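You operate a simulated robot arm through the tools that you are given. There is no shell and no other tool. Be economical: measure what you need, move in short steps, check, and stop when the job is done.

The job below is to be done with a simulated two-armed robot. You get a single attempt, and the scene is never put back.

TASK
Take the lid off the red flask and lay it down on the top of the fitting bench. Take the green tin on the top of the fitting bench and put it away on the lower board of the steel shelf. Take the yellow spool from the top of the fitting bench and put it on the top of cooler one. Put the paper roll from the top of cooler two on the top of the fitting bench. Fetch the stained eyelet and set it on the back of the sample bench. Open the drawer of the skein bench, put the white eyelet from the grey mat on the skein bench in the inside of the bench drawer and shut the drawer again. Take the small carton on the top of the skein bench and put it away on the lower board of the steel shelf. Pull the door open. The order is free. Set down upright: yellow spool.

Only the result counts: the job must be done as asked and must still hold three seconds after the hand-in. Knocking over, shifting, dropping, spilling or breaking anything else fails it. Lids that push on must go on centred and level and be pressed home; caps that screw on are set level and turned clockwise until they are tight.

THE ROBOT
Two 7-joint arms with two-finger parallel grippers on one trunk, on a base that drives. Base frame: it is fixed to the floor where the robot stands at the start and does not move with it; the origin is under the middle of the robot, x ahead of it, y to its left, z up; the surface under the hand at the start is at about z = 0.84. Units: m, rad, N and s.
The left shoulder is at the start at [0.02, 0.17, 1.328], the right one opposite. With the tool pointing down near the work surface each hand reaches from about 0.1 to 0.62 m from the robot's upright axis, wherever it stands, measured 20 degrees to its own side. Places, roughly: back of the sample bench [-0.3, -7.5, 0.8]; door [-1.5, -8.3, 1]; drawer of the skein bench [2.5, -5.2, 0.7]; eyelet [2, -4, 0.75]; green tin [0.5, -0.25, 0.75]; inside of the bench drawer [2.5, -5.2, 0.7]; lower board of the steel shelf (22x52 cm) [-1.46, -4.88, 0.52]; paper roll (5x5x4 cm) [-2.3, 0.3, 0.6]; red flask (15x10x30 cm) [0.6, 0, 1]; small carton [2, -4, 0.75]; stained eyelet (4x4x3 cm) [-0.6, -3.9, 0.6]; top of cooler one (26x22 cm) [-0.52, -3.92, 0.62]; top of the fitting bench [0.3, 0.5, 0.8]; yellow spool (4x4x8 cm) [0.3, 0.5, 0.9]. Payload 3.8 kg a hand.
The TCP of each hand is the grasp point between the finger pads, 0.03 m short of the fingertips. In the tool frame z runs along the fingers and y along their closing line. The gripper opens to 0.11 m. The fingers are 0.02 m wide and 0.01 m thick; the gripper's body (0.048 by 0.112 m) begins 0.055 m behind the TCP.
Orientation is that of the tool frame in the base frame, as a unit quaternion [x, y, z, w]. With the fingers straight down and closing along the base's y, the tool's x points along the base's -x, its y along +y and its z along -z.

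THE INTERFACE
- The arms move only by the tool servo_tool. It takes "left_plan", "right_plan" or both (then of equal length, played together; a hand with none holds still); each is text: rows parted by semicolons, each of 7 numbers parted by spaces: the shift along the tool's x, y, z in cm, then the turn, a rotation vector about the tool's x, y, z in rad, then the opening in per cent of the stroke, from 0 (shut) to 100 (fully open). In form: x y z rx ry rz gripper; .... A call has 1 to 8 rows; each row shifts and turns the commanded pose from where the row before left it, along the tool's axes as they then stand. Rows are played at 5 a second. More than 0.05 m and 0.15 rad between two rows, or a gripper value outside its range, and nothing of the call is played. Where a pose cannot be reached the arm comes as near as it can. A force on the tool above 40 N (or 10 N above the force at the start of the call, whichever is more), or a blocked arm, ends the call early, and 0.2 s more pass. The fingers move at their own pace (about 0.072 m/s each) and stop on an object; they squeeze with about 38 N. The grip force told is the motor's: it shows also when the fingers shut on nothing. Time passes only in rows, and 0.2 s behind the last, so rows that do not move let the fingers close. It gives the time, the measured TCP pose, the force on the tool (base axes), the opening and the grip force at its end, in the units of the frame above (readings bear some noise), with the torque about the TCP (base axes, N m) and any sound that the robot's microphone picked up, and new pictures: "views" is both (left out), scene, wrist or none (wrist: the cameras of the hands that moved).
- Cameras (640 x 400 px; columns grow to the right, rows downward): "scene" is now at [0.0967, 0.0331, 1.4664]; the picture's right is [0.40, -0.92, 0.00], its down [-0.63, -0.28, -0.72] and it looks along [0.66, 0.29, -0.69] (base axes); focal length 214 px, centre (320, 200). "left" rides on the left gripper at [0.072, -0.017, -0.103] in its tool frame; the picture's right is [0.23, 0.97, 0.00], its down [-0.76, 0.18, -0.62] and it looks along [-0.61, 0.14, 0.78] (tool axes); focal length 222 px, centre (320, 200). "right" rides on the right gripper at [0.072, 0.017, -0.103] in its tool frame; the picture's right is [-0.23, 0.97, 0.00], its down [-0.76, -0.18, -0.62] and it looks along [-0.61, -0.14, 0.78] (tool axes); focal length 222 px, centre (320, 200). There is no depth. A picture from a camera that has moved, and an enlarged one, comes with that camera's place and axes in the base frame and with its lens.
- move_column(by): slides the trunk up (or, below 0, down) by that many m; the arms and the scene camera ride with it, the base frame stays. It gives what a move gives, with no picture.
- base_move(legs): drives the robot by 1 to 6 legs, each [ahead, turn to the left] in m and rad, along the robot's own axes; the way and the turn of a leg run together, so that a leg with both is an arc; at most 1.5 m and 3.142 rad a leg. The arms and the cameras ride along, it lands a little off, and it stops where it bumps. It gives what a move gives, and a new picture of the scene camera.
- head_to(pan, tilt): turns the head with the scene camera to pan (to the left, within 1.396 rad either way) and tilt (down, from -0.506 to 1.204), counted from straight ahead of the robot. It gives what a move gives, and a new picture of the scene camera.
- zoom(camera, box): a new picture of the part [left, top, right, bottom] of that camera's present view, enlarged. The clock stands still meanwhile.
- finish_job(): hands the job in; it is judged then, once.

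Work in short steps. Places have to be worked out from the pictures, the camera data and where the tool is seen: move nearer, look again, correct. Check each grasp and each placing, and mend what went wrong. You have 483 turns and 360 pictures in all, those below and enlarged ones among them. Open the grippers and draw the arms clear of the work before you hand the job in, unless the task says otherwise.

The tools are called after "Request:" as name(argument=value, ...) on one line, values as JSON. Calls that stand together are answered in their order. servo_tool: Moves the arms, as the interface text tells. Its arguments: {"type":"object","properties":{"left_plan":{"type":"string"},"right_plan":{"type":"string"},"views":{"type":"string","enum":["both","scene","wrist","none"]}},"required":[]} The other tools are called the same way: move_column (by) slides the trunk up or down; base_move (legs) drives the base; head_to (pan, tilt) turns the head that bears the scene camera; zoom (camera, box) takes an enlarged picture of a part of a camera's view; finish_job () hands the job in.

At the start:

```text
time: 0.0
left_position: [0.2948, 0.4039, 1.3269]
left_tcp_rot: [0.0, 1.0, 0.001, 0.0]
left_wrist_force: [-0.4, -0.6, 0.1]
left_torque: [0.02, 0.01, 0.01]
left_gripper_width: 0.1101
left_grip_force: 0.2
right_position: [0.4211, 0.0215, 1.3173]
right_tcp_rot: [0.0, 1.0, 0.0, 0.0]
right_wrist_force: [-0.6, -0.7, 0.0]
right_torque: [0.02, 0.01, 0.01]
right_gripper_width: 0.11
right_grip_force: 0.0
trunk travel left (down, up): [-0.425, 0.145]
robot x, y, heading: [-0.0016, -0.0032, -0.002]
head pan, tilt: [0.41, 0.763]
```

scene: 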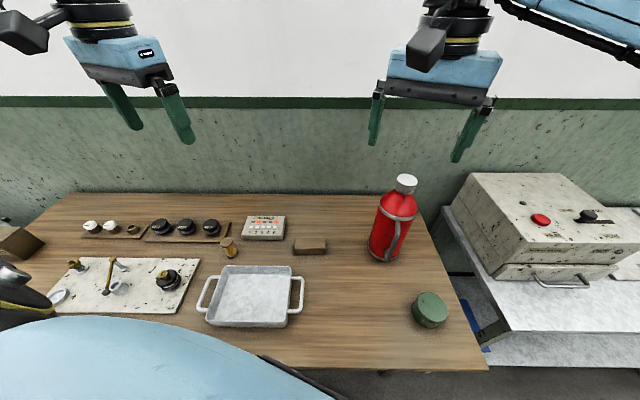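
right: 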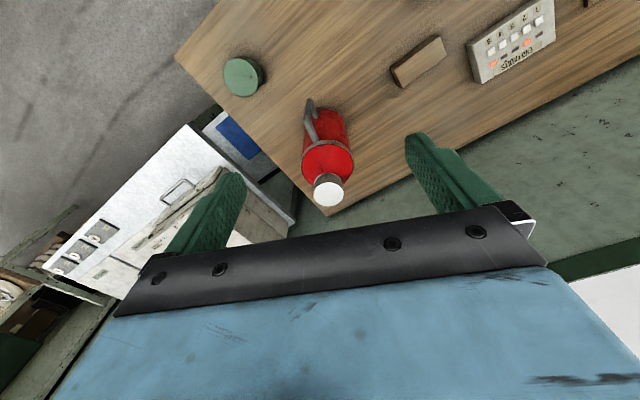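
left: 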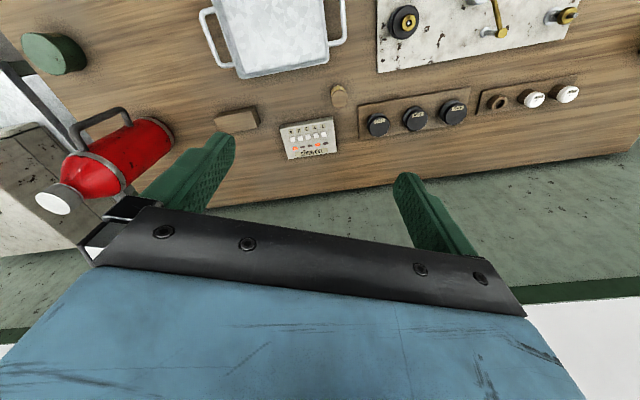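

I start by looking closer at the bench to identify the objects.

Request:
zoom(camera="scene", box=[40, 190, 320, 365])

Request:
zoom(camera="scene", box=[340, 160, 500, 360])

```text
2.29 times, centred on (180, 278) of scene
camera zoom: at [0.0967, 0.0331, 1.4664], right [0.4, -0.92, 0.0], down [-0.63, -0.28, -0.72], along [0.66, 0.29, -0.69], focal length 490 px, centre (640, 23)
```

zoom: 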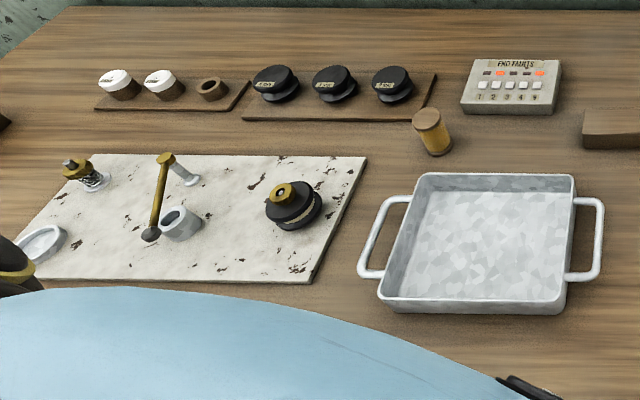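

```text
2.00 times, centred on (420, 260) of scene
camera zoom: at [0.0967, 0.0331, 1.4664], right [0.4, -0.92, 0.0], down [-0.63, -0.28, -0.72], along [0.66, 0.29, -0.69], focal length 429 px, centre (120, 80)
```

zoom: 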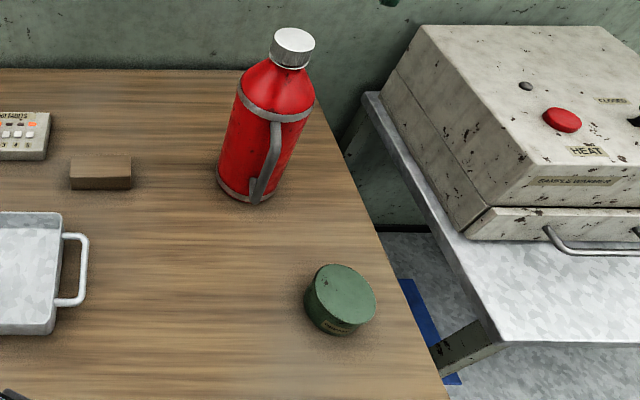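

The lid sits at about (0.563, 0.004), top z≈1.13. I move the right hand above it.

Request:
servo_tool(right_plan="-4.8 -0.6 0 0 0 0 100; -4.8 -0.6 0 0 0 0 100; -4.6 -0.6 0 0 0 0 100; 0 0 4 0 0 0 100; 0 0 4 0 0 0 100; 0 0 0 0 0 0 100", views="both")

```text
time: 1.4
left_position: [0.2957, 0.4027, 1.3258]
left_tcp_rot: [0.0, 1.0, -0.001, 0.0]
left_wrist_force: [-0.3, 1.0, 0.2]
left_torque: [0.02, -0.03, -0.01]
left_gripper_width: 0.11
left_grip_force: 0.0
right_position: [0.5622, 0.001, 1.2375]
right_tcp_rot: [0.0, 1.0, 0.0, -0.001]
right_wrist_force: [-0.4, 0.4, -0.3]
right_torque: [-0.03, 0.01, -0.01]
right_gripper_width: 0.1101
right_grip_force: 0.1
trunk travel left (down, up): [-0.425, 0.145]
robot x, y, heading: [-0.0007, 0.0017, -0.003]
head pan, tilt: [0.41, 0.763]
camera scene: at [0.0965, 0.0329, 1.4665], right [0.4, -0.92, 0.0], down [-0.63, -0.28, -0.72], along [0.66, 0.29, -0.69], focal length 214 px, centre (320, 200)
camera right: at [0.4915, 0.0175, 1.3415], right [0.23, 0.97, 0.0], down [0.76, -0.18, 0.62], along [0.61, -0.14, -0.78], focal length 222 px, centre (320, 200)
```

scene: 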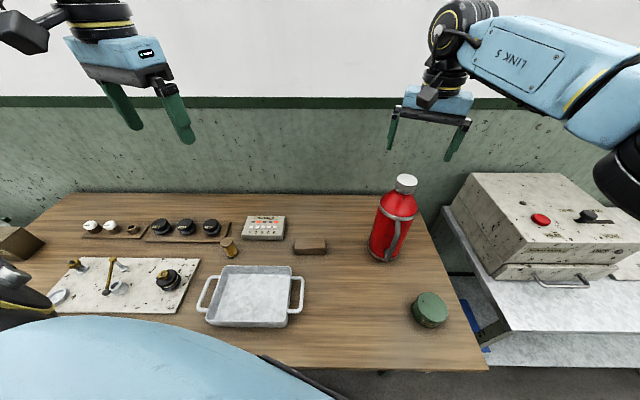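
right: 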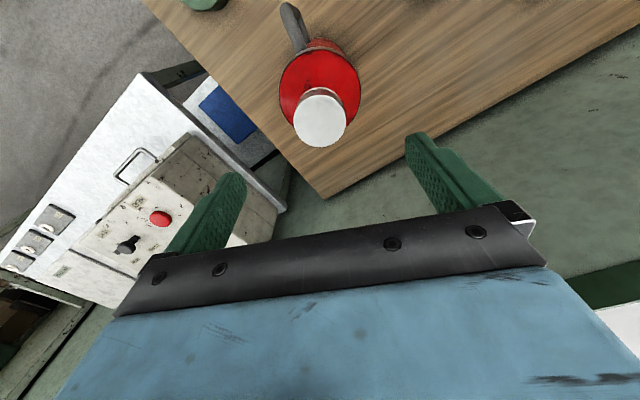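

The lid is right under the tool at (0.563, 0.001). I descend to TCP z≈1.115 and close.

Request:
servo_tool(right_plan="0 0 4 0 0 0 100; 0 0 4 0 0 0 100; 0 0 4 0 0 0 100; 0 0 0 0 0 0 0; 0 0 0 0 0 0 0; 0 0 0 0 0 0 0; 0 0 0 0 0 0 0")

```text
time: 3.0
left_position: [0.2949, 0.4031, 1.3262]
left_tcp_rot: [0.0, 1.0, 0.0, 0.001]
left_wrist_force: [0.8, -0.1, 0.2]
left_torque: [-0.04, 0.0, 0.02]
left_gripper_width: 0.1102
left_grip_force: 0.2
right_position: [0.5623, 0.0028, 1.1213]
right_tcp_rot: [0.0, 1.0, 0.001, 0.002]
right_wrist_force: [3.6, -0.7, 21.6]
right_torque: [-0.24, -0.18, -0.21]
right_gripper_width: 0.0537
right_grip_force: 38.1
trunk travel left (down, up): [-0.425, 0.145]
robot x, y, heading: [-0.0011, 0.0032, 0.006]
head pan, tilt: [0.41, 0.763]
camera scene: at [0.0953, 0.033, 1.4667], right [0.4, -0.92, 0.0], down [-0.63, -0.28, -0.72], along [0.66, 0.29, -0.69], focal length 214 px, centre (320, 200)
camera right: at [0.491, 0.0183, 1.2245], right [0.23, 0.97, 0.0], down [0.76, -0.18, 0.63], along [0.61, -0.14, -0.78], focal length 222 px, centre (320, 200)
```

scene: 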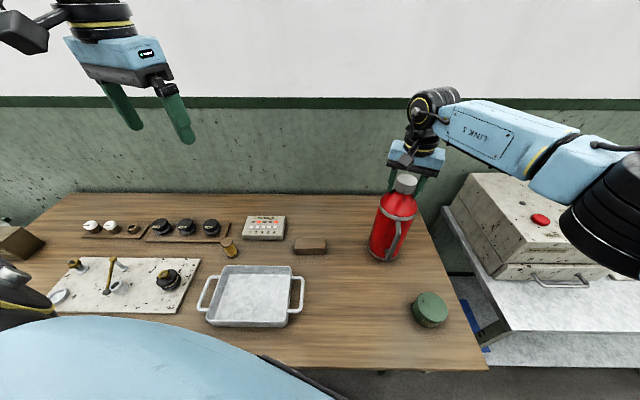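
right: 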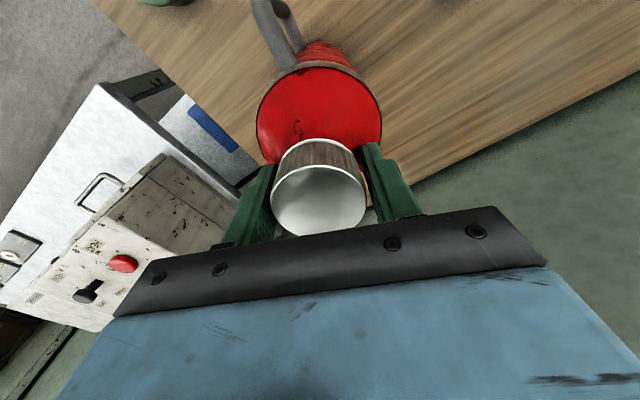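

Gripped at 5.4 cm width. I lift by a centimetre slowly and watch the force to learn whether the lid is loose or screwed.

Request:
servo_tool(right_plan="0 0 -0.5 0 0 0 0; 0 0 -0.5 0 0 0 0; 0 0 0 0 0 0 0")

```text
time: 3.8
left_position: [0.296, 0.403, 1.3268]
left_tcp_rot: [0.001, 1.0, -0.001, 0.0]
left_wrist_force: [-0.4, 0.8, 0.7]
left_torque: [-0.01, 0.01, -0.05]
left_gripper_width: 0.11
left_grip_force: 0.0
right_position: [0.5621, 0.0024, 1.1265]
right_tcp_rot: [0.0, 1.0, 0.0, -0.002]
right_wrist_force: [-1.4, 0.4, -0.1]
right_torque: [0.13, 0.01, -0.06]
right_gripper_width: 0.0472
right_grip_force: 38.1
trunk travel left (down, up): [-0.425, 0.145]
robot x, y, heading: [-0.0019, 0.0023, -0.0]
head pan, tilt: [0.41, 0.763]
camera scene: at [0.0965, 0.0332, 1.4663], right [0.4, -0.92, 0.0], down [-0.63, -0.28, -0.72], along [0.66, 0.29, -0.69], focal length 214 px, centre (320, 200)
camera right: at [0.4912, 0.0187, 1.2304], right [0.23, 0.97, 0.0], down [0.76, -0.18, 0.62], along [0.6, -0.14, -0.78], focal length 222 px, centre (320, 200)
```

scene: 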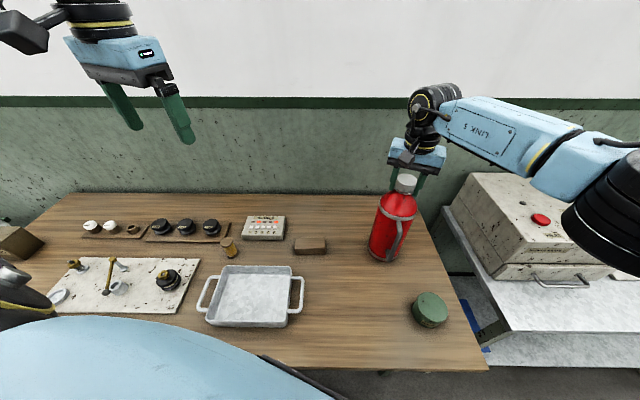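
right: 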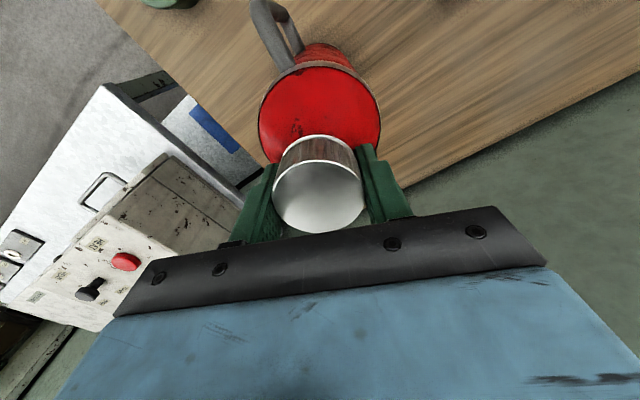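

The fingers were touching the shoulder before; now they truly hold the lid (4.7 cm). I lift further in small steps.

Request:
servo_tool(right_plan="0 0 -0.4 0 0 0 0; 0 0 -0.4 0 0 0 0; 0 0 0 0 0 0 0")

```text
time: 4.6
left_position: [0.2974, 0.4026, 1.3259]
left_tcp_rot: [0.0, 1.0, 0.0, 0.0]
left_wrist_force: [0.6, -0.4, 0.5]
left_torque: [0.04, -0.01, 0.0]
left_gripper_width: 0.11
left_grip_force: 0.0
right_position: [0.5643, 0.0021, 1.1351]
right_tcp_rot: [0.0, 1.0, 0.0, -0.001]
right_wrist_force: [-0.3, -1.4, -10.5]
right_torque: [0.01, -0.09, -0.02]
right_gripper_width: 0.0467
right_grip_force: 37.9
trunk travel left (down, up): [-0.425, 0.145]
robot x, y, heading: [0.0009, 0.0, -0.001]
head pan, tilt: [0.41, 0.763]
camera scene: at [0.0979, 0.0331, 1.4663], right [0.4, -0.92, 0.0], down [-0.63, -0.28, -0.72], along [0.66, 0.29, -0.69], focal length 214 px, centre (320, 200)
camera right: at [0.4928, 0.0186, 1.2387], right [0.23, 0.97, 0.0], down [0.76, -0.18, 0.62], along [0.61, -0.14, -0.78], focal length 222 px, centre (320, 200)
```

scene: 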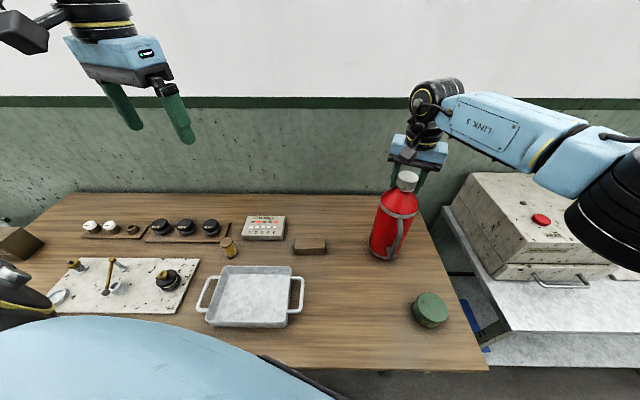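
right: 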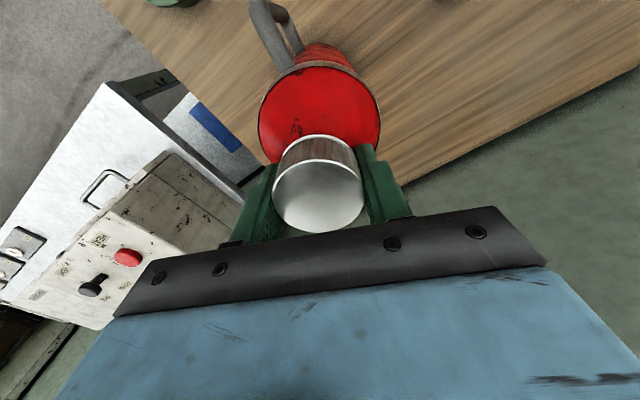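

A 10 N pull means the flask hangs on the lid, so it's fixed on it. I lower back down and try a counter-clockwise twist with the flask standing.

Request:
servo_tool(right_plan="0 0 0.4 0 0 0 0; 0 0 0.4 0 0 0 0; 0 0 0 0 0 -0.14 0; 0 0 0 0 0 -0.14 0; 0 0 0 0 0 -0.14 0; 0 0 0 0 0 0 0")

```text
time: 6.0
left_position: [0.2972, 0.4027, 1.327]
left_tcp_rot: [0.0, 1.0, -0.001, 0.0]
left_wrist_force: [0.9, 0.9, -0.5]
left_torque: [-0.02, -0.04, 0.05]
left_gripper_width: 0.1099
left_grip_force: 0.0
right_position: [0.5643, 0.0013, 1.1283]
right_tcp_rot: [-0.209, 0.978, -0.001, 0.0]
right_wrist_force: [-0.2, -0.1, -10.2]
right_torque: [0.03, -0.08, -0.01]
right_gripper_width: 0.0468
right_grip_force: 38.2
trunk travel left (down, up): [-0.425, 0.145]
robot x, y, heading: [0.0036, -0.0004, 0.006]
head pan, tilt: [0.41, 0.763]
camera scene: at [0.0977, 0.0331, 1.4663], right [0.4, -0.92, 0.0], down [-0.63, -0.28, -0.72], along [0.66, 0.29, -0.69], focal length 214 px, centre (320, 200)
camera right: at [0.492, -0.0125, 1.231], right [-0.19, 0.98, 0.0], down [0.77, 0.15, 0.62], along [0.61, 0.12, -0.78], focal length 222 px, centre (320, 200)
```

scene: 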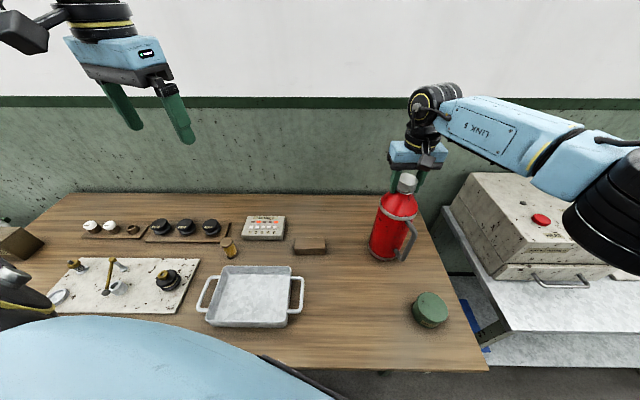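
right: 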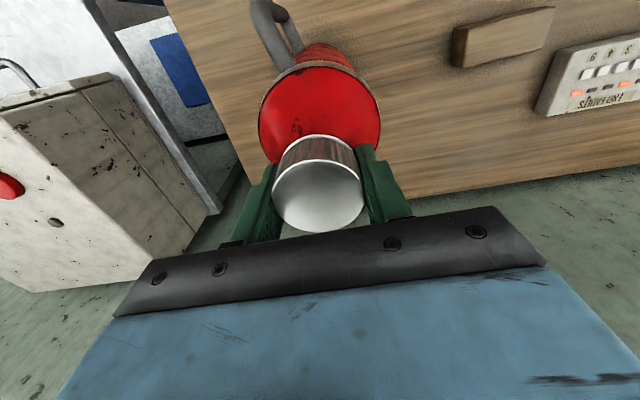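

The flask still hung and turned along. I turn it back and set it down.

Request:
servo_tool(right_plan="0 0 0 0 0 0.14 0; 0 0 0 0 0 0.14 0; 0 0 0 0 0 0.14 0; 0 0 0.2 0 0 0 0; 0 0 0.2 0 0 0 0; 0 0 0 0 0 0 0", views="none")

```text
time: 7.4
left_position: [0.2943, 0.4027, 1.3276]
left_tcp_rot: [-0.001, 1.0, 0.0, 0.001]
left_wrist_force: [-0.5, -0.7, -0.1]
left_torque: [0.02, -0.01, -0.01]
left_gripper_width: 0.1102
left_grip_force: 0.0
right_position: [0.5629, 0.0012, 1.1278]
right_tcp_rot: [0.002, 1.0, 0.001, 0.003]
right_wrist_force: [1.8, -3.0, 23.1]
right_torque: [-0.85, 0.83, 0.04]
right_gripper_width: 0.0467
right_grip_force: 38.2
trunk travel left (down, up): [-0.425, 0.145]
robot x, y, heading: [-0.0019, 0.0006, 0.003]
head pan, tilt: [0.41, 0.763]
```

Now pressing with 23 N on the standing flask. I twist the lid counter-clockwise again.

Request:
servo_tool(right_plan="0 0 0 0 0 -0.14 0; 0 0 0 0 0 -0.14 0; 0 0 0 0 0 -0.14 0; 0 0 0 0 0 0 0")

```text
time: 8.4
left_position: [0.2921, 0.4016, 1.3278]
left_tcp_rot: [-0.001, 1.0, 0.0, 0.002]
left_wrist_force: [-0.3, 0.0, 0.4]
left_torque: [0.02, 0.0, -0.01]
left_gripper_width: 0.11
left_grip_force: 0.1
right_position: [0.5623, 0.0011, 1.1269]
right_tcp_rot: [-0.209, 0.978, 0.0, 0.002]
right_wrist_force: [-5.4, -2.1, 30.6]
right_torque: [0.09, 1.02, -0.02]
right_gripper_width: 0.0467
right_grip_force: 38.3
trunk travel left (down, up): [-0.425, 0.145]
robot x, y, heading: [-0.0001, 0.0012, 0.0]
head pan, tilt: [0.41, 0.763]
camera scene: at [0.093, 0.0325, 1.4668], right [0.4, -0.92, 0.0], down [-0.63, -0.27, -0.72], along [0.67, 0.29, -0.69], focal length 214 px, centre (320, 200)
camera right: at [0.4887, -0.0134, 1.2301], right [-0.19, 0.98, 0.0], down [0.76, 0.15, 0.63], along [0.62, 0.12, -0.78], focal length 222 px, centre (320, 200)
```

scene: 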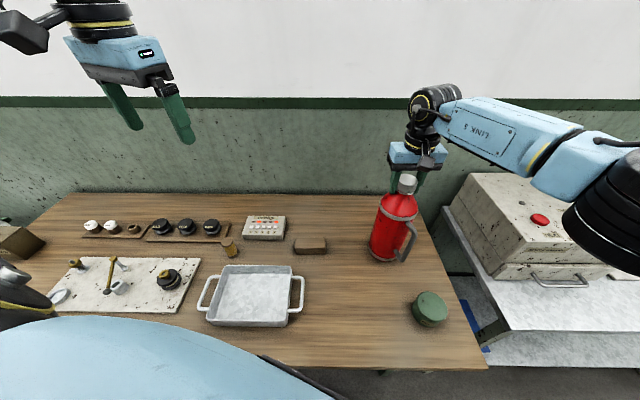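
right: 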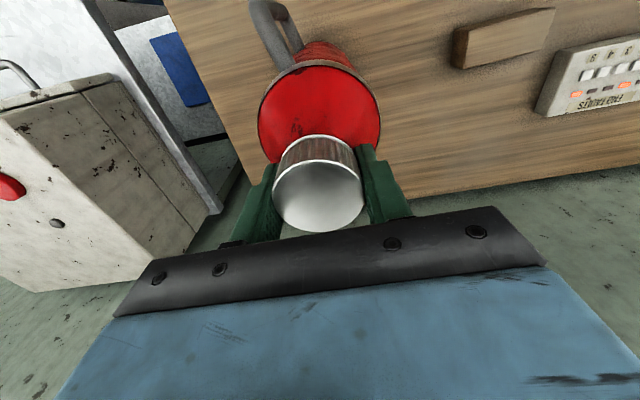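

The flask turns along, so the left hand must hold its handle. I turn the flask clockwise so the handle faces the robot.

Request:
servo_tool(right_plan="0 0 -0.2 0 0 0.148 0; 0 0 0 0 0 0.148 0; 0 0 0 0 0 0.148 0; 0 0 0 0 0 0.148 0; 0 0 0 0 0 0.148 0; 0 0 0 0 0 0.148 0; 0 0 0 0 0 0.148 0; 0 0 0 0 0 0.148 0")

```text
time: 10.2
left_position: [0.2942, 0.4029, 1.3268]
left_tcp_rot: [0.0, 1.0, 0.0, 0.0]
left_wrist_force: [0.2, -0.2, -0.7]
left_torque: [0.03, 0.01, 0.02]
left_gripper_width: 0.1099
left_grip_force: 0.0
right_position: [0.5612, 0.0019, 1.1264]
right_tcp_rot: [0.374, 0.928, 0.001, 0.001]
right_wrist_force: [0.1, -1.8, 21.6]
right_torque: [-0.7, 0.07, 0.46]
right_gripper_width: 0.0468
right_grip_force: 38.3
trunk travel left (down, up): [-0.425, 0.145]
robot x, y, heading: [0.0001, -0.0021, -0.001]
head pan, tilt: [0.41, 0.763]
camera scene: at [0.0948, 0.0328, 1.4666], right [0.4, -0.92, 0.0], down [-0.63, -0.28, -0.72], along [0.66, 0.29, -0.69], focal length 214 px, centre (320, 200)
camera right: at [0.5223, 0.0635, 1.2305], right [0.84, 0.54, 0.0], down [0.42, -0.66, 0.62], along [0.34, -0.52, -0.78], focal length 222 px, centre (320, 200)
```

scene: 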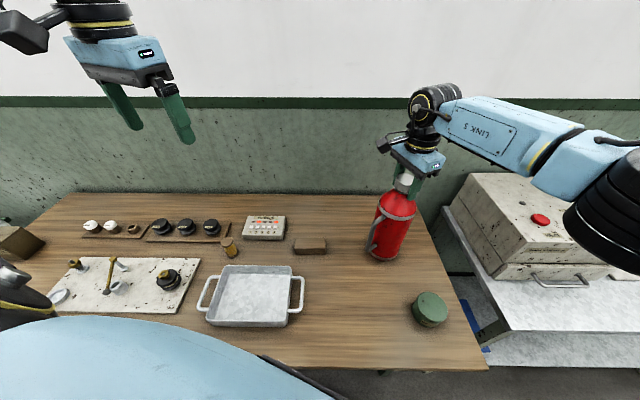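
right: 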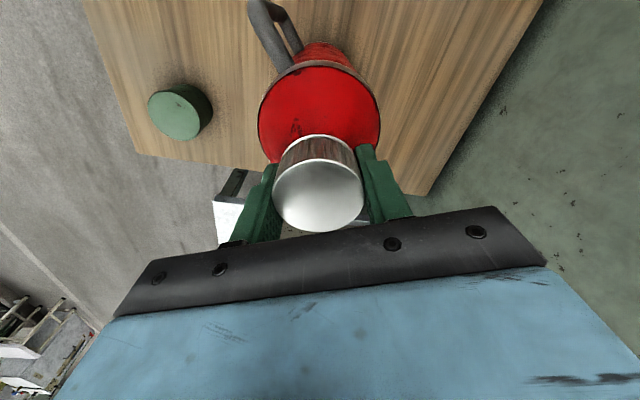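

Request:
zoom(camera="scene", box=[340, 150, 460, 270])

```text
3.33 times, centred on (400, 210) of scene
camera zoom: at [0.0948, 0.0328, 1.4666], right [0.4, -0.92, 0.0], down [-0.63, -0.28, -0.72], along [0.66, 0.29, -0.69], focal length 715 px, centre (53, 167)
```

zoom: 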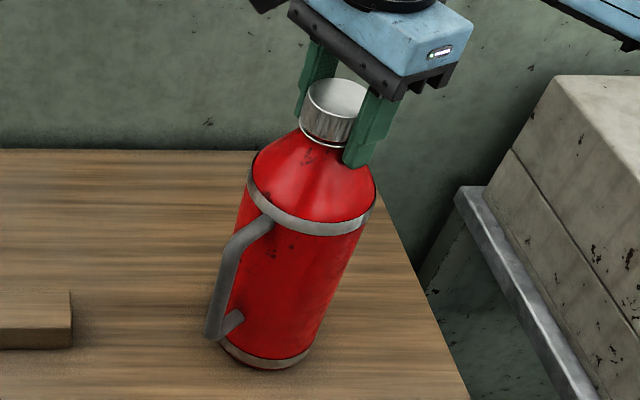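

The handle bar now stands at about (0.485, 0.048), z 0.91–1.03, facing ~148°. I bring the left hand over with yaw first, then will pitch it horizontal.

Request:
servo_tool(left_plan="0 0 0 0 0 0.14 100; 0 0 0 0 0 0.14 100; 0 0 0 0 0 0.14 100; 0 0 0 0 0 0.14 100; -3 -3 3 0 0 0 100; -3 -3 3 0 0 0 100; -3 -3 3 0 0 0 100; 0 0 0 0 0 0 100", views="none")

Request:
servo_tool(left_plan="0 0 0 0 -0.15 0 100; 0 0 0 0 -0.15 0 100; 0 0 0 0 -0.15 0 100; 0 0 0 0 -0.15 0 100; 0 0 0 0 -0.15 0 100; 0 0 0 0 -0.15 0 100; 0 0 0 0 0 0 100", views="scene")

```text
refused: row 5 steps farther than a row can; nothing moved
```

```text
time: 11.8
left_position: [0.2998, 0.4109, 1.3332]
left_tcp_rot: [0.001, 0.9, 0.0, 0.435]
left_wrist_force: [0.5, -0.3, 0.6]
left_torque: [0.03, 0.0, -0.02]
left_gripper_width: 0.1101
left_grip_force: 0.1
left hand out of reach, approached as far as the arm can: row 6
right_position: [0.5616, 0.0012, 1.1268]
right_tcp_rot: [0.373, 0.928, 0.001, 0.0]
right_wrist_force: [-0.6, -2.6, 20.6]
right_torque: [-0.45, 0.48, 0.0]
right_gripper_width: 0.0466
right_grip_force: 38.1
trunk travel left (down, up): [-0.425, 0.145]
robot x, y, heading: [-0.0007, 0.0016, 0.005]
head pan, tilt: [0.41, 0.763]
camera scene: at [0.0947, 0.0327, 1.4666], right [0.4, -0.92, 0.0], down [-0.63, -0.28, -0.72], along [0.66, 0.29, -0.69], focal length 214 px, centre (320, 200)
```

scene: 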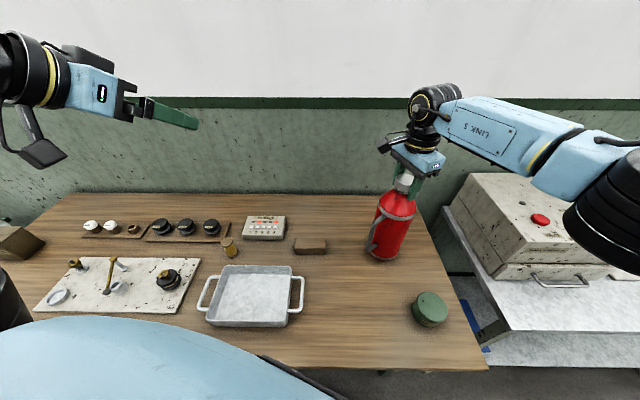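

Row steps must stay under 5 cm total. I move the left hand forward, down and inward while pitching on.

Request:
servo_tool(left_plan="0 -2.5 4 0 0 0 100; 0 -2.5 4 0 0 0 100; 0 -2.5 4 0 -0.1 0 100; 0 -2.5 3 0 -0.15 0 100; 2 -2 0 0 -0.15 0 100; 4 -2 0 0 -0.15 0 100; 4 -1 0 0 -0.12 0 100; 0 0 0 0 0 0 100", views="scene")

```text
time: 13.6
left_position: [0.4219, 0.2721, 1.1449]
left_tcp_rot: [-0.001, 0.707, 0.0, 0.708]
left_wrist_force: [-1.1, 0.0, 0.5]
left_torque: [-0.01, 0.01, -0.01]
left_gripper_width: 0.1103
left_grip_force: 0.0
left hand out of reach, approached as far as the arm can: row 1, 4, 5
right_position: [0.5617, 0.0017, 1.1274]
right_tcp_rot: [0.372, 0.928, 0.0, 0.002]
right_wrist_force: [-0.8, -1.6, 19.5]
right_torque: [-0.61, 0.54, 0.0]
right_gripper_width: 0.0468
right_grip_force: 38.1
trunk travel left (down, up): [-0.425, 0.145]
robot x, y, heading: [0.0036, 0.0007, 0.001]
head pan, tilt: [0.41, 0.763]
camera scene: at [0.0946, 0.0327, 1.4667], right [0.4, -0.92, 0.0], down [-0.63, -0.28, -0.72], along [0.66, 0.29, -0.69], focal length 214 px, centre (320, 200)
```

scene: 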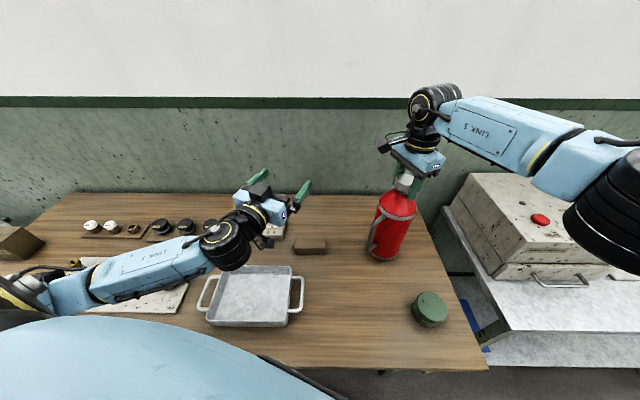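

Left hand is horizontal. Now yaw it to aim along (0.85, -0.53) and move to the pre-grasp behind the handle.

Request:
servo_tool(left_plan="3 0 0 0.14 0 0 100; 3 0 0 0.14 0 0 100; 3 0 0 0.14 0 0 100; 2 0 0 0.14 0 0 100; 2 -4 0.8 0 0 0 100; 2 -4 0.8 0 0 0 100; 0 -4 0.8 0 0 0 100; 0 -3.6 0.8 0 0 0 100", views="none")

Request:
servo_tool(left_plan="0 0 0 0 0 0 100", views="both")

```text
time: 15.4
left_position: [0.3662, 0.1219, 0.9938]
left_tcp_rot: [0.196, 0.68, -0.195, 0.679]
left_wrist_force: [-0.5, 0.9, 0.0]
left_torque: [0.0, 0.0, -0.02]
left_gripper_width: 0.1102
left_grip_force: 0.1
right_position: [0.5614, 0.0026, 1.1267]
right_tcp_rot: [0.373, 0.928, 0.001, 0.0]
right_wrist_force: [-1.4, -3.6, 20.7]
right_torque: [-0.24, 0.47, 0.01]
right_gripper_width: 0.0468
right_grip_force: 37.7
trunk travel left (down, up): [-0.425, 0.145]
robot x, y, heading: [0.0025, -0.0027, 0.003]
head pan, tilt: [0.41, 0.763]
```

```text
time: 15.8
left_position: [0.3654, 0.1223, 0.9941]
left_tcp_rot: [0.197, 0.679, -0.196, 0.679]
left_wrist_force: [0.7, 0.6, -0.9]
left_torque: [-0.01, 0.01, 0.01]
left_gripper_width: 0.1099
left_grip_force: 0.1
right_position: [0.5622, 0.0012, 1.126]
right_tcp_rot: [0.372, 0.928, 0.001, 0.001]
right_wrist_force: [-1.1, -1.6, 19.8]
right_torque: [-0.31, 0.47, 0.05]
right_gripper_width: 0.0468
right_grip_force: 38.5
trunk travel left (down, up): [-0.425, 0.145]
robot x, y, heading: [0.0011, 0.0023, -0.003]
head pan, tilt: [0.41, 0.763]
camera scene: at [0.0947, 0.0328, 1.4666], right [0.4, -0.92, 0.0], down [-0.63, -0.28, -0.72], along [0.66, 0.29, -0.69], focal length 214 px, centre (320, 200)
camera left: at [0.2696, 0.1622, 0.9228], right [0.52, 0.83, -0.23], down [-0.43, 0.48, 0.76], along [0.74, -0.3, 0.61], focal length 222 px, centre (320, 200)
```

scene: 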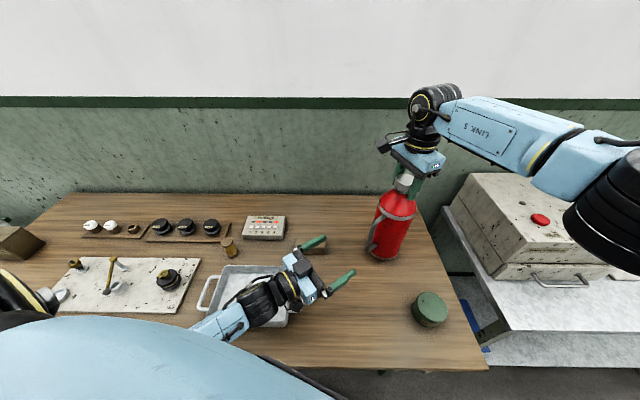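
left: 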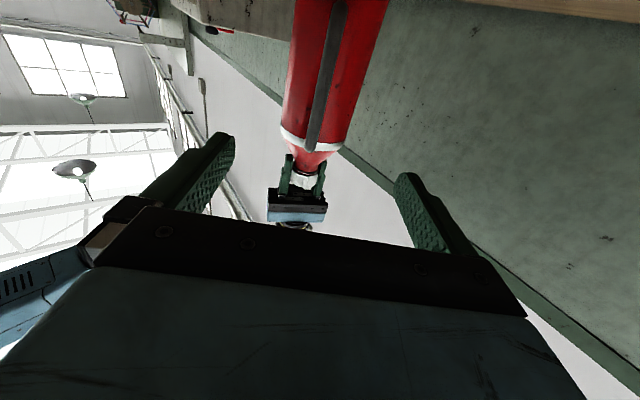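

The handle is centred between the left fingers. I advance 12.5 cm and close.

Request:
servo_tool(left_plan="0 0 4 0 0 0 100; 0 0 4 0 0 0 100; 0 0 3 0 0 0 100; 0 0 1.5 0 0 0 60; 0 0 0 0 0 0 20; 0 0 0 0 0 0 0; 0 0 0 0 0 0 0; 0 0 0 0 0 0 0", views="both")

```text
time: 17.6
left_position: [0.4699, 0.0539, 0.9945]
left_tcp_rot: [0.197, 0.679, -0.197, 0.679]
left_wrist_force: [-7.3, -11.1, -0.7]
left_torque: [-0.01, 0.01, -0.37]
left_gripper_width: 0.0133
left_grip_force: 38.0
right_position: [0.5611, 0.0021, 1.127]
right_tcp_rot: [0.373, 0.928, 0.002, 0.001]
right_wrist_force: [2.0, 2.7, 17.4]
right_torque: [-0.53, 0.76, -0.55]
right_gripper_width: 0.0466
right_grip_force: 37.6
trunk travel left (down, up): [-0.425, 0.145]
robot x, y, heading: [-0.0015, 0.0015, -0.004]
head pan, tilt: [0.41, 0.763]
camera scene: at [0.0947, 0.0322, 1.4666], right [0.4, -0.92, 0.0], down [-0.63, -0.27, -0.72], along [0.66, 0.29, -0.69], focal length 214 px, centre (320, 200)
camera left: at [0.3749, 0.0941, 0.9227], right [0.52, 0.82, -0.23], down [-0.43, 0.48, 0.76], along [0.74, -0.3, 0.61], focal length 222 px, centre (320, 200)
```

scene: 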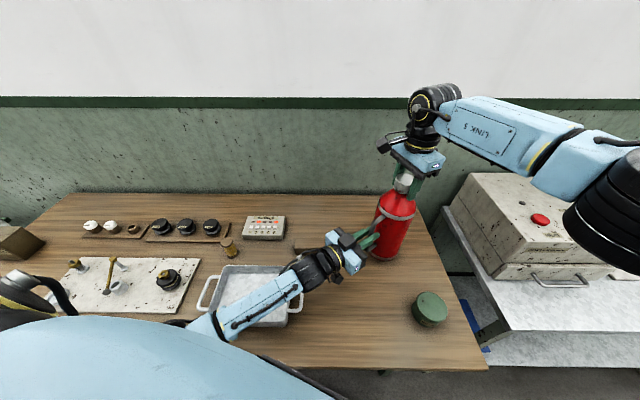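
left: 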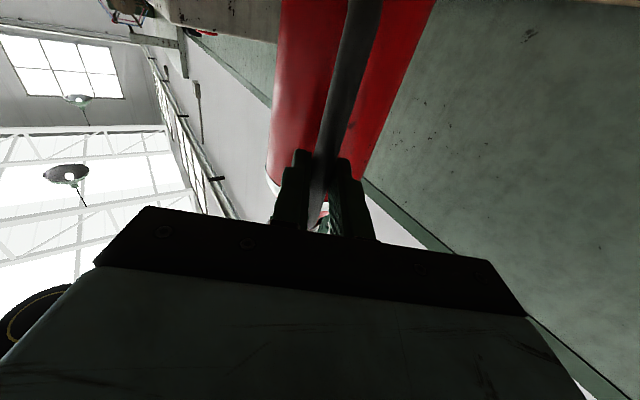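

Handle held (1.3 cm). Now twist the lid counter-clockwise, relieving the downward press.

Request:
servo_tool(right_plan="0 0 -0.2 0 0 -0.1 0; 0 0 0 0 0 -0.14 0; 0 0 0 0 0 -0.14 0; 0 0 0 0 0 -0.14 0; 0 0 0 0 0 0 0", views="both")

```text
time: 18.8
left_position: [0.4735, 0.0576, 0.9956]
left_tcp_rot: [0.196, 0.679, -0.196, 0.68]
left_wrist_force: [-0.7, 0.4, 4.3]
left_torque: [-0.08, -0.22, -0.03]
left_gripper_width: 0.0136
left_grip_force: 37.9
right_position: [0.5634, 0.0026, 1.1276]
right_tcp_rot: [0.122, 0.993, 0.0, 0.0]
right_wrist_force: [4.2, 2.9, 4.0]
right_torque: [0.49, -0.59, -0.07]
right_gripper_width: 0.0465
right_grip_force: 38.1
trunk travel left (down, up): [-0.425, 0.145]
robot x, y, heading: [-0.0042, 0.0039, -0.004]
head pan, tilt: [0.41, 0.763]
camera scene: at [0.0964, 0.0336, 1.4664], right [0.4, -0.92, 0.0], down [-0.63, -0.28, -0.72], along [0.66, 0.29, -0.69], focal length 214 px, centre (320, 200)
camera right: at [0.4976, 0.0358, 1.2313], right [0.45, 0.89, 0.0], down [0.7, -0.36, 0.62], along [0.56, -0.28, -0.78], focal length 222 px, centre (320, 200)
```

scene: 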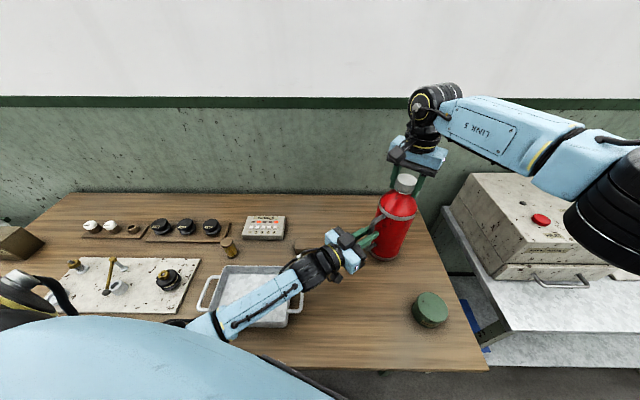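
right: 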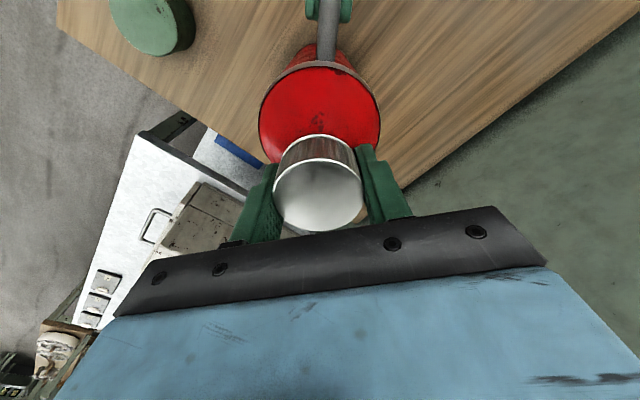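

The lid turns freely while the flask stays. I continue unscrewing, letting the tool rise slightly.

Request:
servo_tool(right_plan="0 0 0 0 0 -0.148 0; 0 0 0 0 0 -0.148 0; 0 0 0 0 0 -0.148 0; 0 0 0 0 0 -0.148 0; 0 0 0 0 0 -0.148 0; 0 0 0 0 0 -0.148 0; 0 0 0 0 0 -0.148 0; 0 0 0 0 0 -0.148 0", views="none")

```text
time: 20.6
left_position: [0.4727, 0.0573, 0.9953]
left_tcp_rot: [0.195, 0.68, -0.195, 0.679]
left_wrist_force: [11.8, -9.9, 8.1]
left_torque: [0.59, 0.44, -0.06]
left_gripper_width: 0.0133
left_grip_force: 38.3
right_position: [0.5616, 0.0039, 1.1285]
right_tcp_rot: [-0.341, 0.94, 0.001, 0.0]
right_wrist_force: [-8.6, 12.1, 6.1]
right_torque: [0.32, -0.01, -0.05]
right_gripper_width: 0.0463
right_grip_force: 38.0
right hand out of reach, approached as far as the arm can: row 7, 8
trunk travel left (down, up): [-0.425, 0.145]
robot x, y, heading: [-0.0015, -0.001, 0.005]
head pan, tilt: [0.41, 0.763]
```

The wrist limit is near. I test a small lift.

Request:
servo_tool(right_plan="0 0 -0.4 0 0 0 0; 0 0 -0.4 0 0 0 0; 0 0 0 0 0 0 0", views="wrist")

```text
time: 21.4
left_position: [0.4735, 0.0566, 0.998]
left_tcp_rot: [0.194, 0.677, -0.196, 0.682]
left_wrist_force: [13.6, -9.0, 20.0]
left_torque: [0.03, 0.01, 0.11]
left_gripper_width: 0.0137
left_grip_force: 38.0
right_position: [0.5624, 0.0019, 1.1324]
right_tcp_rot: [-0.339, 0.941, -0.002, -0.004]
right_wrist_force: [-14.0, 7.5, -29.9]
right_torque: [-0.11, -0.06, -0.02]
right_gripper_width: 0.0466
right_grip_force: 37.8
trunk travel left (down, up): [-0.425, 0.145]
robot x, y, heading: [-0.003, 0.0032, 0.002]
head pan, tilt: [0.41, 0.763]
camera right: at [0.4979, -0.0316, 1.2362], right [-0.45, 0.89, 0.0], down [0.7, 0.35, 0.62], along [0.55, 0.28, -0.79], focal length 222 px, centre (320, 200)
```

right: 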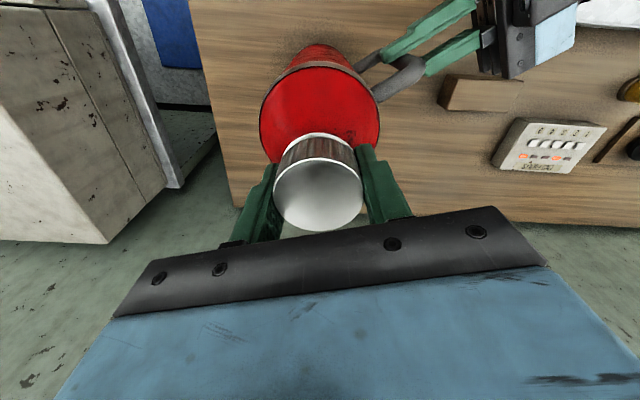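

Still engaged. I lower, release, wind the wrist back clockwise, and re-grip.

Request:
servo_tool(right_plan="0 0 0.4 0 0 0 0; 0 0 0.3 0 0 0 0; 0 0 0 0 0 0 70; 0 0 0 0 0 0 70; 0 0 -0.3 0 0 0.148 70; 0 0 0 0 0 0.148 70; 0 0 0 0 0 0.148 70; 0 0 0 0 0 0.148 70", views="none")

Request:
servo_tool(right_plan="0 0 0 0 0 0.148 70; 0 0 0 0 0 0.148 70; 0 0 0 0 0 0.148 70; 0 0 0 0 0 0.148 70; 0 0 0 0 0 0.148 70; 0 0 0 0 0 0.148 70; 0 0 0 0 0 0.148 70; 0 0 0 0 0 0.148 70", views="none")

Request:
servo_tool(right_plan="0 0 0 0 0 0 70; 0 0 0 0 0 0 20; 0 0 0 0 0 0 0; 0 0 0 0 0 0 0", views="wrist")

```text
time: 23.2
left_position: [0.4721, 0.0569, 0.9939]
left_tcp_rot: [0.195, 0.681, -0.195, 0.679]
left_wrist_force: [-3.9, 2.1, 10.9]
left_torque: [0.11, 0.17, 0.0]
left_gripper_width: 0.0138
left_grip_force: 38.4
right_position: [0.5627, 0.0024, 1.1324]
right_tcp_rot: [-0.049, 0.999, 0.001, 0.002]
right_wrist_force: [0.2, -0.7, -0.2]
right_torque: [0.01, 0.03, 0.0]
right_gripper_width: 0.0769
right_grip_force: 0.1
trunk travel left (down, up): [-0.425, 0.145]
robot x, y, heading: [-0.0014, 0.0007, -0.001]
head pan, tilt: [0.41, 0.763]
```

```text
time: 25.0
left_position: [0.4726, 0.0577, 0.9938]
left_tcp_rot: [0.195, 0.68, -0.195, 0.68]
left_wrist_force: [-4.6, 0.7, 6.4]
left_torque: [0.33, 0.52, -0.01]
left_gripper_width: 0.0137
left_grip_force: 38.0
right_position: [0.5626, 0.0014, 1.1328]
right_tcp_rot: [0.517, 0.856, 0.001, 0.0]
right_wrist_force: [0.0, 0.0, -0.1]
right_torque: [-0.01, 0.01, 0.03]
right_gripper_width: 0.0771
right_grip_force: 0.1
trunk travel left (down, up): [-0.425, 0.145]
robot x, y, heading: [-0.0028, -0.0008, 0.0]
head pan, tilt: [0.41, 0.763]
```

```text
time: 26.0
left_position: [0.4739, 0.056, 0.9947]
left_tcp_rot: [0.195, 0.679, -0.195, 0.68]
left_wrist_force: [10.2, -3.6, 2.2]
left_torque: [-0.18, 0.53, 0.19]
left_gripper_width: 0.0135
left_grip_force: 37.9
right_position: [0.5624, 0.0019, 1.133]
right_tcp_rot: [0.514, 0.857, -0.001, -0.002]
right_wrist_force: [-10.9, -1.7, 4.1]
right_torque: [-0.37, 0.43, 0.02]
right_gripper_width: 0.0466
right_grip_force: 37.9
trunk travel left (down, up): [-0.425, 0.145]
robot x, y, heading: [0.0001, -0.0017, -0.003]
head pan, tilt: [0.41, 0.763]
camera right: at [0.5444, 0.0732, 1.2359], right [0.97, 0.26, 0.0], down [0.2, -0.76, 0.62], along [0.16, -0.6, -0.78], focal length 222 px, centre (320, 200)
```

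right: 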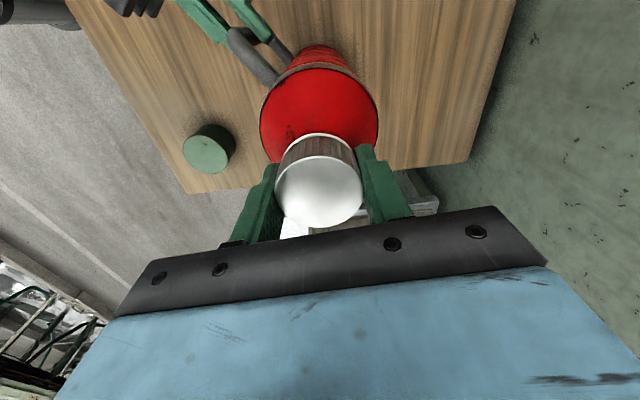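

Re-gripped with the wrist at +1.08 rad. I unscrew another ~1.75 rad.

Request:
servo_tool(right_plan="0 0 0 0 0 -0.146 0; 0 0 0 0 0 -0.146 0; 0 0 0 0 0 -0.146 0; 0 0 0 0 0 -0.146 0; 0 0 0 0 0 -0.146 0; 0 0 0 0 0 -0.146 0; 0 0 0 0 0 -0.146 0; 0 0 0 0 0 -0.146 0", views="none")

Request:
servo_tool(right_plan="0 0 0 0 0 -0.146 0; 0 0 0 0 0 -0.146 0; 0 0 0 0 0 -0.146 0; 0 0 0 0 0 -0.146 0; 0 0 -0.4 0 0 0 0; 0 0 -0.4 0 0 0 0; 0 0 0 0 0 0 0", views="wrist")

```text
time: 27.8
left_position: [0.4721, 0.0565, 0.9948]
left_tcp_rot: [0.195, 0.68, -0.195, 0.68]
left_wrist_force: [15.8, -10.7, 2.1]
left_torque: [0.28, 0.69, -0.12]
left_gripper_width: 0.0132
left_grip_force: 38.4
right_position: [0.562, 0.0025, 1.1336]
right_tcp_rot: [-0.045, 0.999, 0.0, 0.0]
right_wrist_force: [-14.8, 5.8, 7.6]
right_torque: [0.19, 0.47, -0.06]
right_gripper_width: 0.0465
right_grip_force: 38.5
trunk travel left (down, up): [-0.425, 0.145]
robot x, y, heading: [-0.0018, -0.0014, -0.007]
head pan, tilt: [0.41, 0.763]
```

```text
time: 29.4
left_position: [0.4741, 0.056, 0.9956]
left_tcp_rot: [0.194, 0.677, -0.196, 0.682]
left_wrist_force: [11.4, -7.5, 16.5]
left_torque: [-0.02, 0.24, -0.06]
left_gripper_width: 0.0135
left_grip_force: 37.9
right_position: [0.563, 0.0016, 1.1369]
right_tcp_rot: [-0.329, 0.944, 0.001, -0.003]
right_wrist_force: [-10.8, 6.0, -25.2]
right_torque: [0.23, -0.12, 0.01]
right_gripper_width: 0.0465
right_grip_force: 38.1
trunk travel left (down, up): [-0.425, 0.145]
robot x, y, heading: [-0.0029, 0.0012, -0.004]
head pan, tilt: [0.41, 0.763]
camera right: at [0.4973, -0.0301, 1.2409], right [-0.43, 0.9, 0.0], down [0.71, 0.34, 0.62], along [0.56, 0.26, -0.78], focal length 222 px, centre (320, 200)
```

right: 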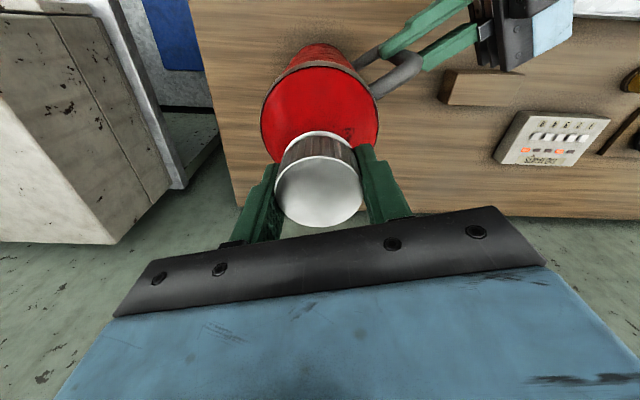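

Still engaged; another cycle of unscrewing.

Request:
servo_tool(right_plan="0 0 0.4 0 0 0 0; 0 0 0.2 0 0 0 0; 0 0 0 0 0 0 70; 0 0 0 0 0 0 70; 0 0 0 0 0 0.148 70; 0 0 0 0 0 0.148 70; 0 0 0 0 0 0.148 70; 0 0 0 0 0 0.148 70", views="none")

Request:
servo_tool(right_plan="0 0 0 0 0 0.148 70; 0 0 0 0 0 0.148 70; 0 0 0 0 0 0.148 70; 0 0 0 0 0 0.148 70; 0 0 0 0 0 0.148 70; 0 0 0 0 0 0.148 70; 0 0 0 0 0 0.148 70; 0 0 0 0 0 0.148 70", views="none")

Request:
servo_tool(right_plan="0 0 0 0 0 0 20; 0 0 0 0 0 0 0; 0 0 0 0 0 0 0; 0 0 0 0 0 0 0", views="wrist")

Request:
servo_tool(right_plan="0 0 0 0 0 -0.146 0; 0 0 0 0 0 -0.146 0; 0 0 0 0 0 -0.146 0; 0 0 0 0 0 -0.146 0; 0 0 0 0 0 -0.146 0; 0 0 0 0 0 -0.146 0; 0 0 0 0 0 -0.146 0; 0 0 0 0 0 -0.146 0", views="none")

Request:
servo_tool(right_plan="0 0 0 0 0 -0.146 0; 0 0 0 0 0 -0.146 0; 0 0 0 0 0 -0.146 0; 0 0 0 0 0 -0.146 0; 0 0 -0.4 0 0 0 0; 0 0 -0.4 0 0 0 0; 0 0 0 0 0 0 0", views="wrist")

```text
time: 31.2
left_position: [0.4709, 0.0562, 0.9936]
left_tcp_rot: [0.195, 0.68, -0.195, 0.679]
left_wrist_force: [-3.9, 3.2, 8.8]
left_torque: [0.27, 0.43, -0.01]
left_gripper_width: 0.0134
left_grip_force: 38.5
right_position: [0.5607, 0.0027, 1.1346]
right_tcp_rot: [-0.037, 0.999, 0.0, -0.001]
right_wrist_force: [0.4, -0.2, 0.4]
right_torque: [0.02, -0.01, 0.0]
right_gripper_width: 0.0771
right_grip_force: 0.0
trunk travel left (down, up): [-0.425, 0.145]
robot x, y, heading: [-0.0009, -0.0004, 0.005]
head pan, tilt: [0.41, 0.763]
```

```text
time: 33.0
left_position: [0.4728, 0.0572, 0.9933]
left_tcp_rot: [0.195, 0.68, -0.195, 0.68]
left_wrist_force: [-4.3, 1.8, 1.9]
left_torque: [0.44, 0.66, -0.01]
left_gripper_width: 0.0134
left_grip_force: 38.6
right_position: [0.5632, 0.0013, 1.1351]
right_tcp_rot: [0.526, 0.85, 0.0, 0.0]
right_wrist_force: [-0.1, -0.5, 0.1]
right_torque: [-0.02, 0.04, 0.03]
right_gripper_width: 0.077
right_grip_force: 0.0
trunk travel left (down, up): [-0.425, 0.145]
robot x, y, heading: [0.0018, -0.0003, -0.001]
head pan, tilt: [0.41, 0.763]
```

```text
time: 34.0
left_position: [0.4733, 0.0564, 0.9948]
left_tcp_rot: [0.196, 0.681, -0.196, 0.678]
left_wrist_force: [13.3, -4.8, -1.1]
left_torque: [-0.06, 0.65, 0.18]
left_gripper_width: 0.0137
left_grip_force: 38.4
right_position: [0.5631, 0.0011, 1.1341]
right_tcp_rot: [0.525, 0.851, 0.0, -0.002]
right_wrist_force: [-12.1, -0.6, 4.2]
right_torque: [-0.28, 0.47, 0.03]
right_gripper_width: 0.0466
right_grip_force: 38.4
trunk travel left (down, up): [-0.425, 0.145]
robot x, y, heading: [0.0009, -0.0024, 0.002]
head pan, tilt: [0.41, 0.763]
camera right: at [0.5464, 0.0739, 1.2378], right [0.97, 0.23, 0.0], down [0.18, -0.76, 0.62], along [0.14, -0.61, -0.78], focal length 222 px, centre (320, 200)
```

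right: 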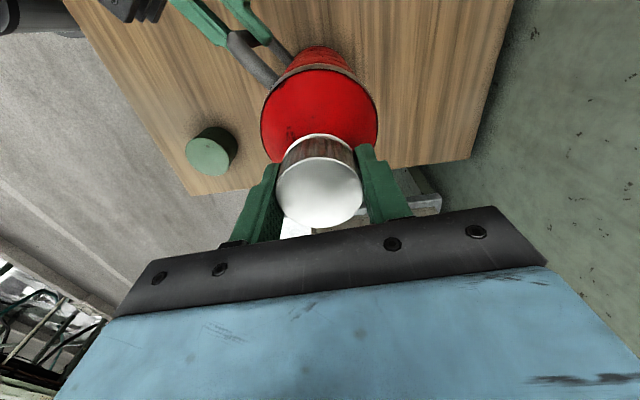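

```text
time: 35.8
left_position: [0.4725, 0.0557, 0.9934]
left_tcp_rot: [0.195, 0.68, -0.195, 0.679]
left_wrist_force: [17.8, -9.6, -1.6]
left_torque: [0.16, 0.65, -0.04]
left_gripper_width: 0.0136
left_grip_force: 38.3
right_position: [0.5636, 0.0024, 1.1353]
right_tcp_rot: [-0.034, 0.999, 0.001, 0.0]
right_wrist_force: [-15.0, 5.6, 9.3]
right_torque: [0.12, 0.52, -0.02]
right_gripper_width: 0.0467
right_grip_force: 38.5
trunk travel left (down, up): [-0.425, 0.145]
robot x, y, heading: [0.0007, -0.0006, -0.003]
head pan, tilt: [0.41, 0.763]
```

```text
time: 37.4
left_position: [0.4718, 0.0572, 0.9956]
left_tcp_rot: [0.196, 0.679, -0.196, 0.679]
left_wrist_force: [4.4, -3.7, 4.0]
left_torque: [0.0, 0.13, -0.06]
left_gripper_width: 0.0136
left_grip_force: 37.3
right_position: [0.5642, 0.0012, 1.1415]
right_tcp_rot: [-0.319, 0.948, 0.0, 0.0]
right_wrist_force: [-6.0, 2.4, -3.1]
right_torque: [0.02, 0.05, -0.04]
right_gripper_width: 0.0466
right_grip_force: 38.1
trunk travel left (down, up): [-0.425, 0.145]
robot x, y, heading: [0.0, 0.0023, -0.004]
head pan, tilt: [0.41, 0.763]
camera right: at [0.4965, -0.0286, 1.2455], right [-0.41, 0.91, 0.0], down [0.71, 0.32, 0.62], along [0.57, 0.25, -0.78], focal length 222 px, centre (320, 200)
```

right: 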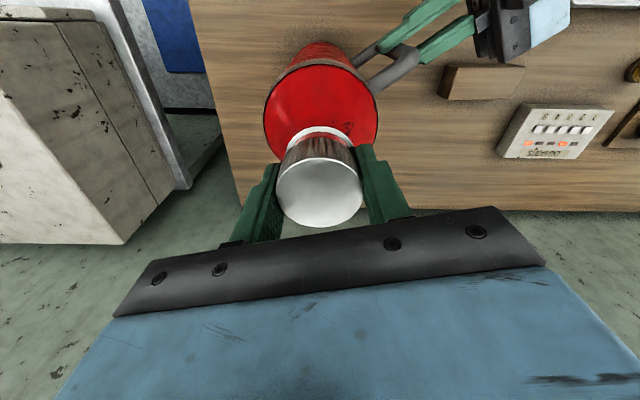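

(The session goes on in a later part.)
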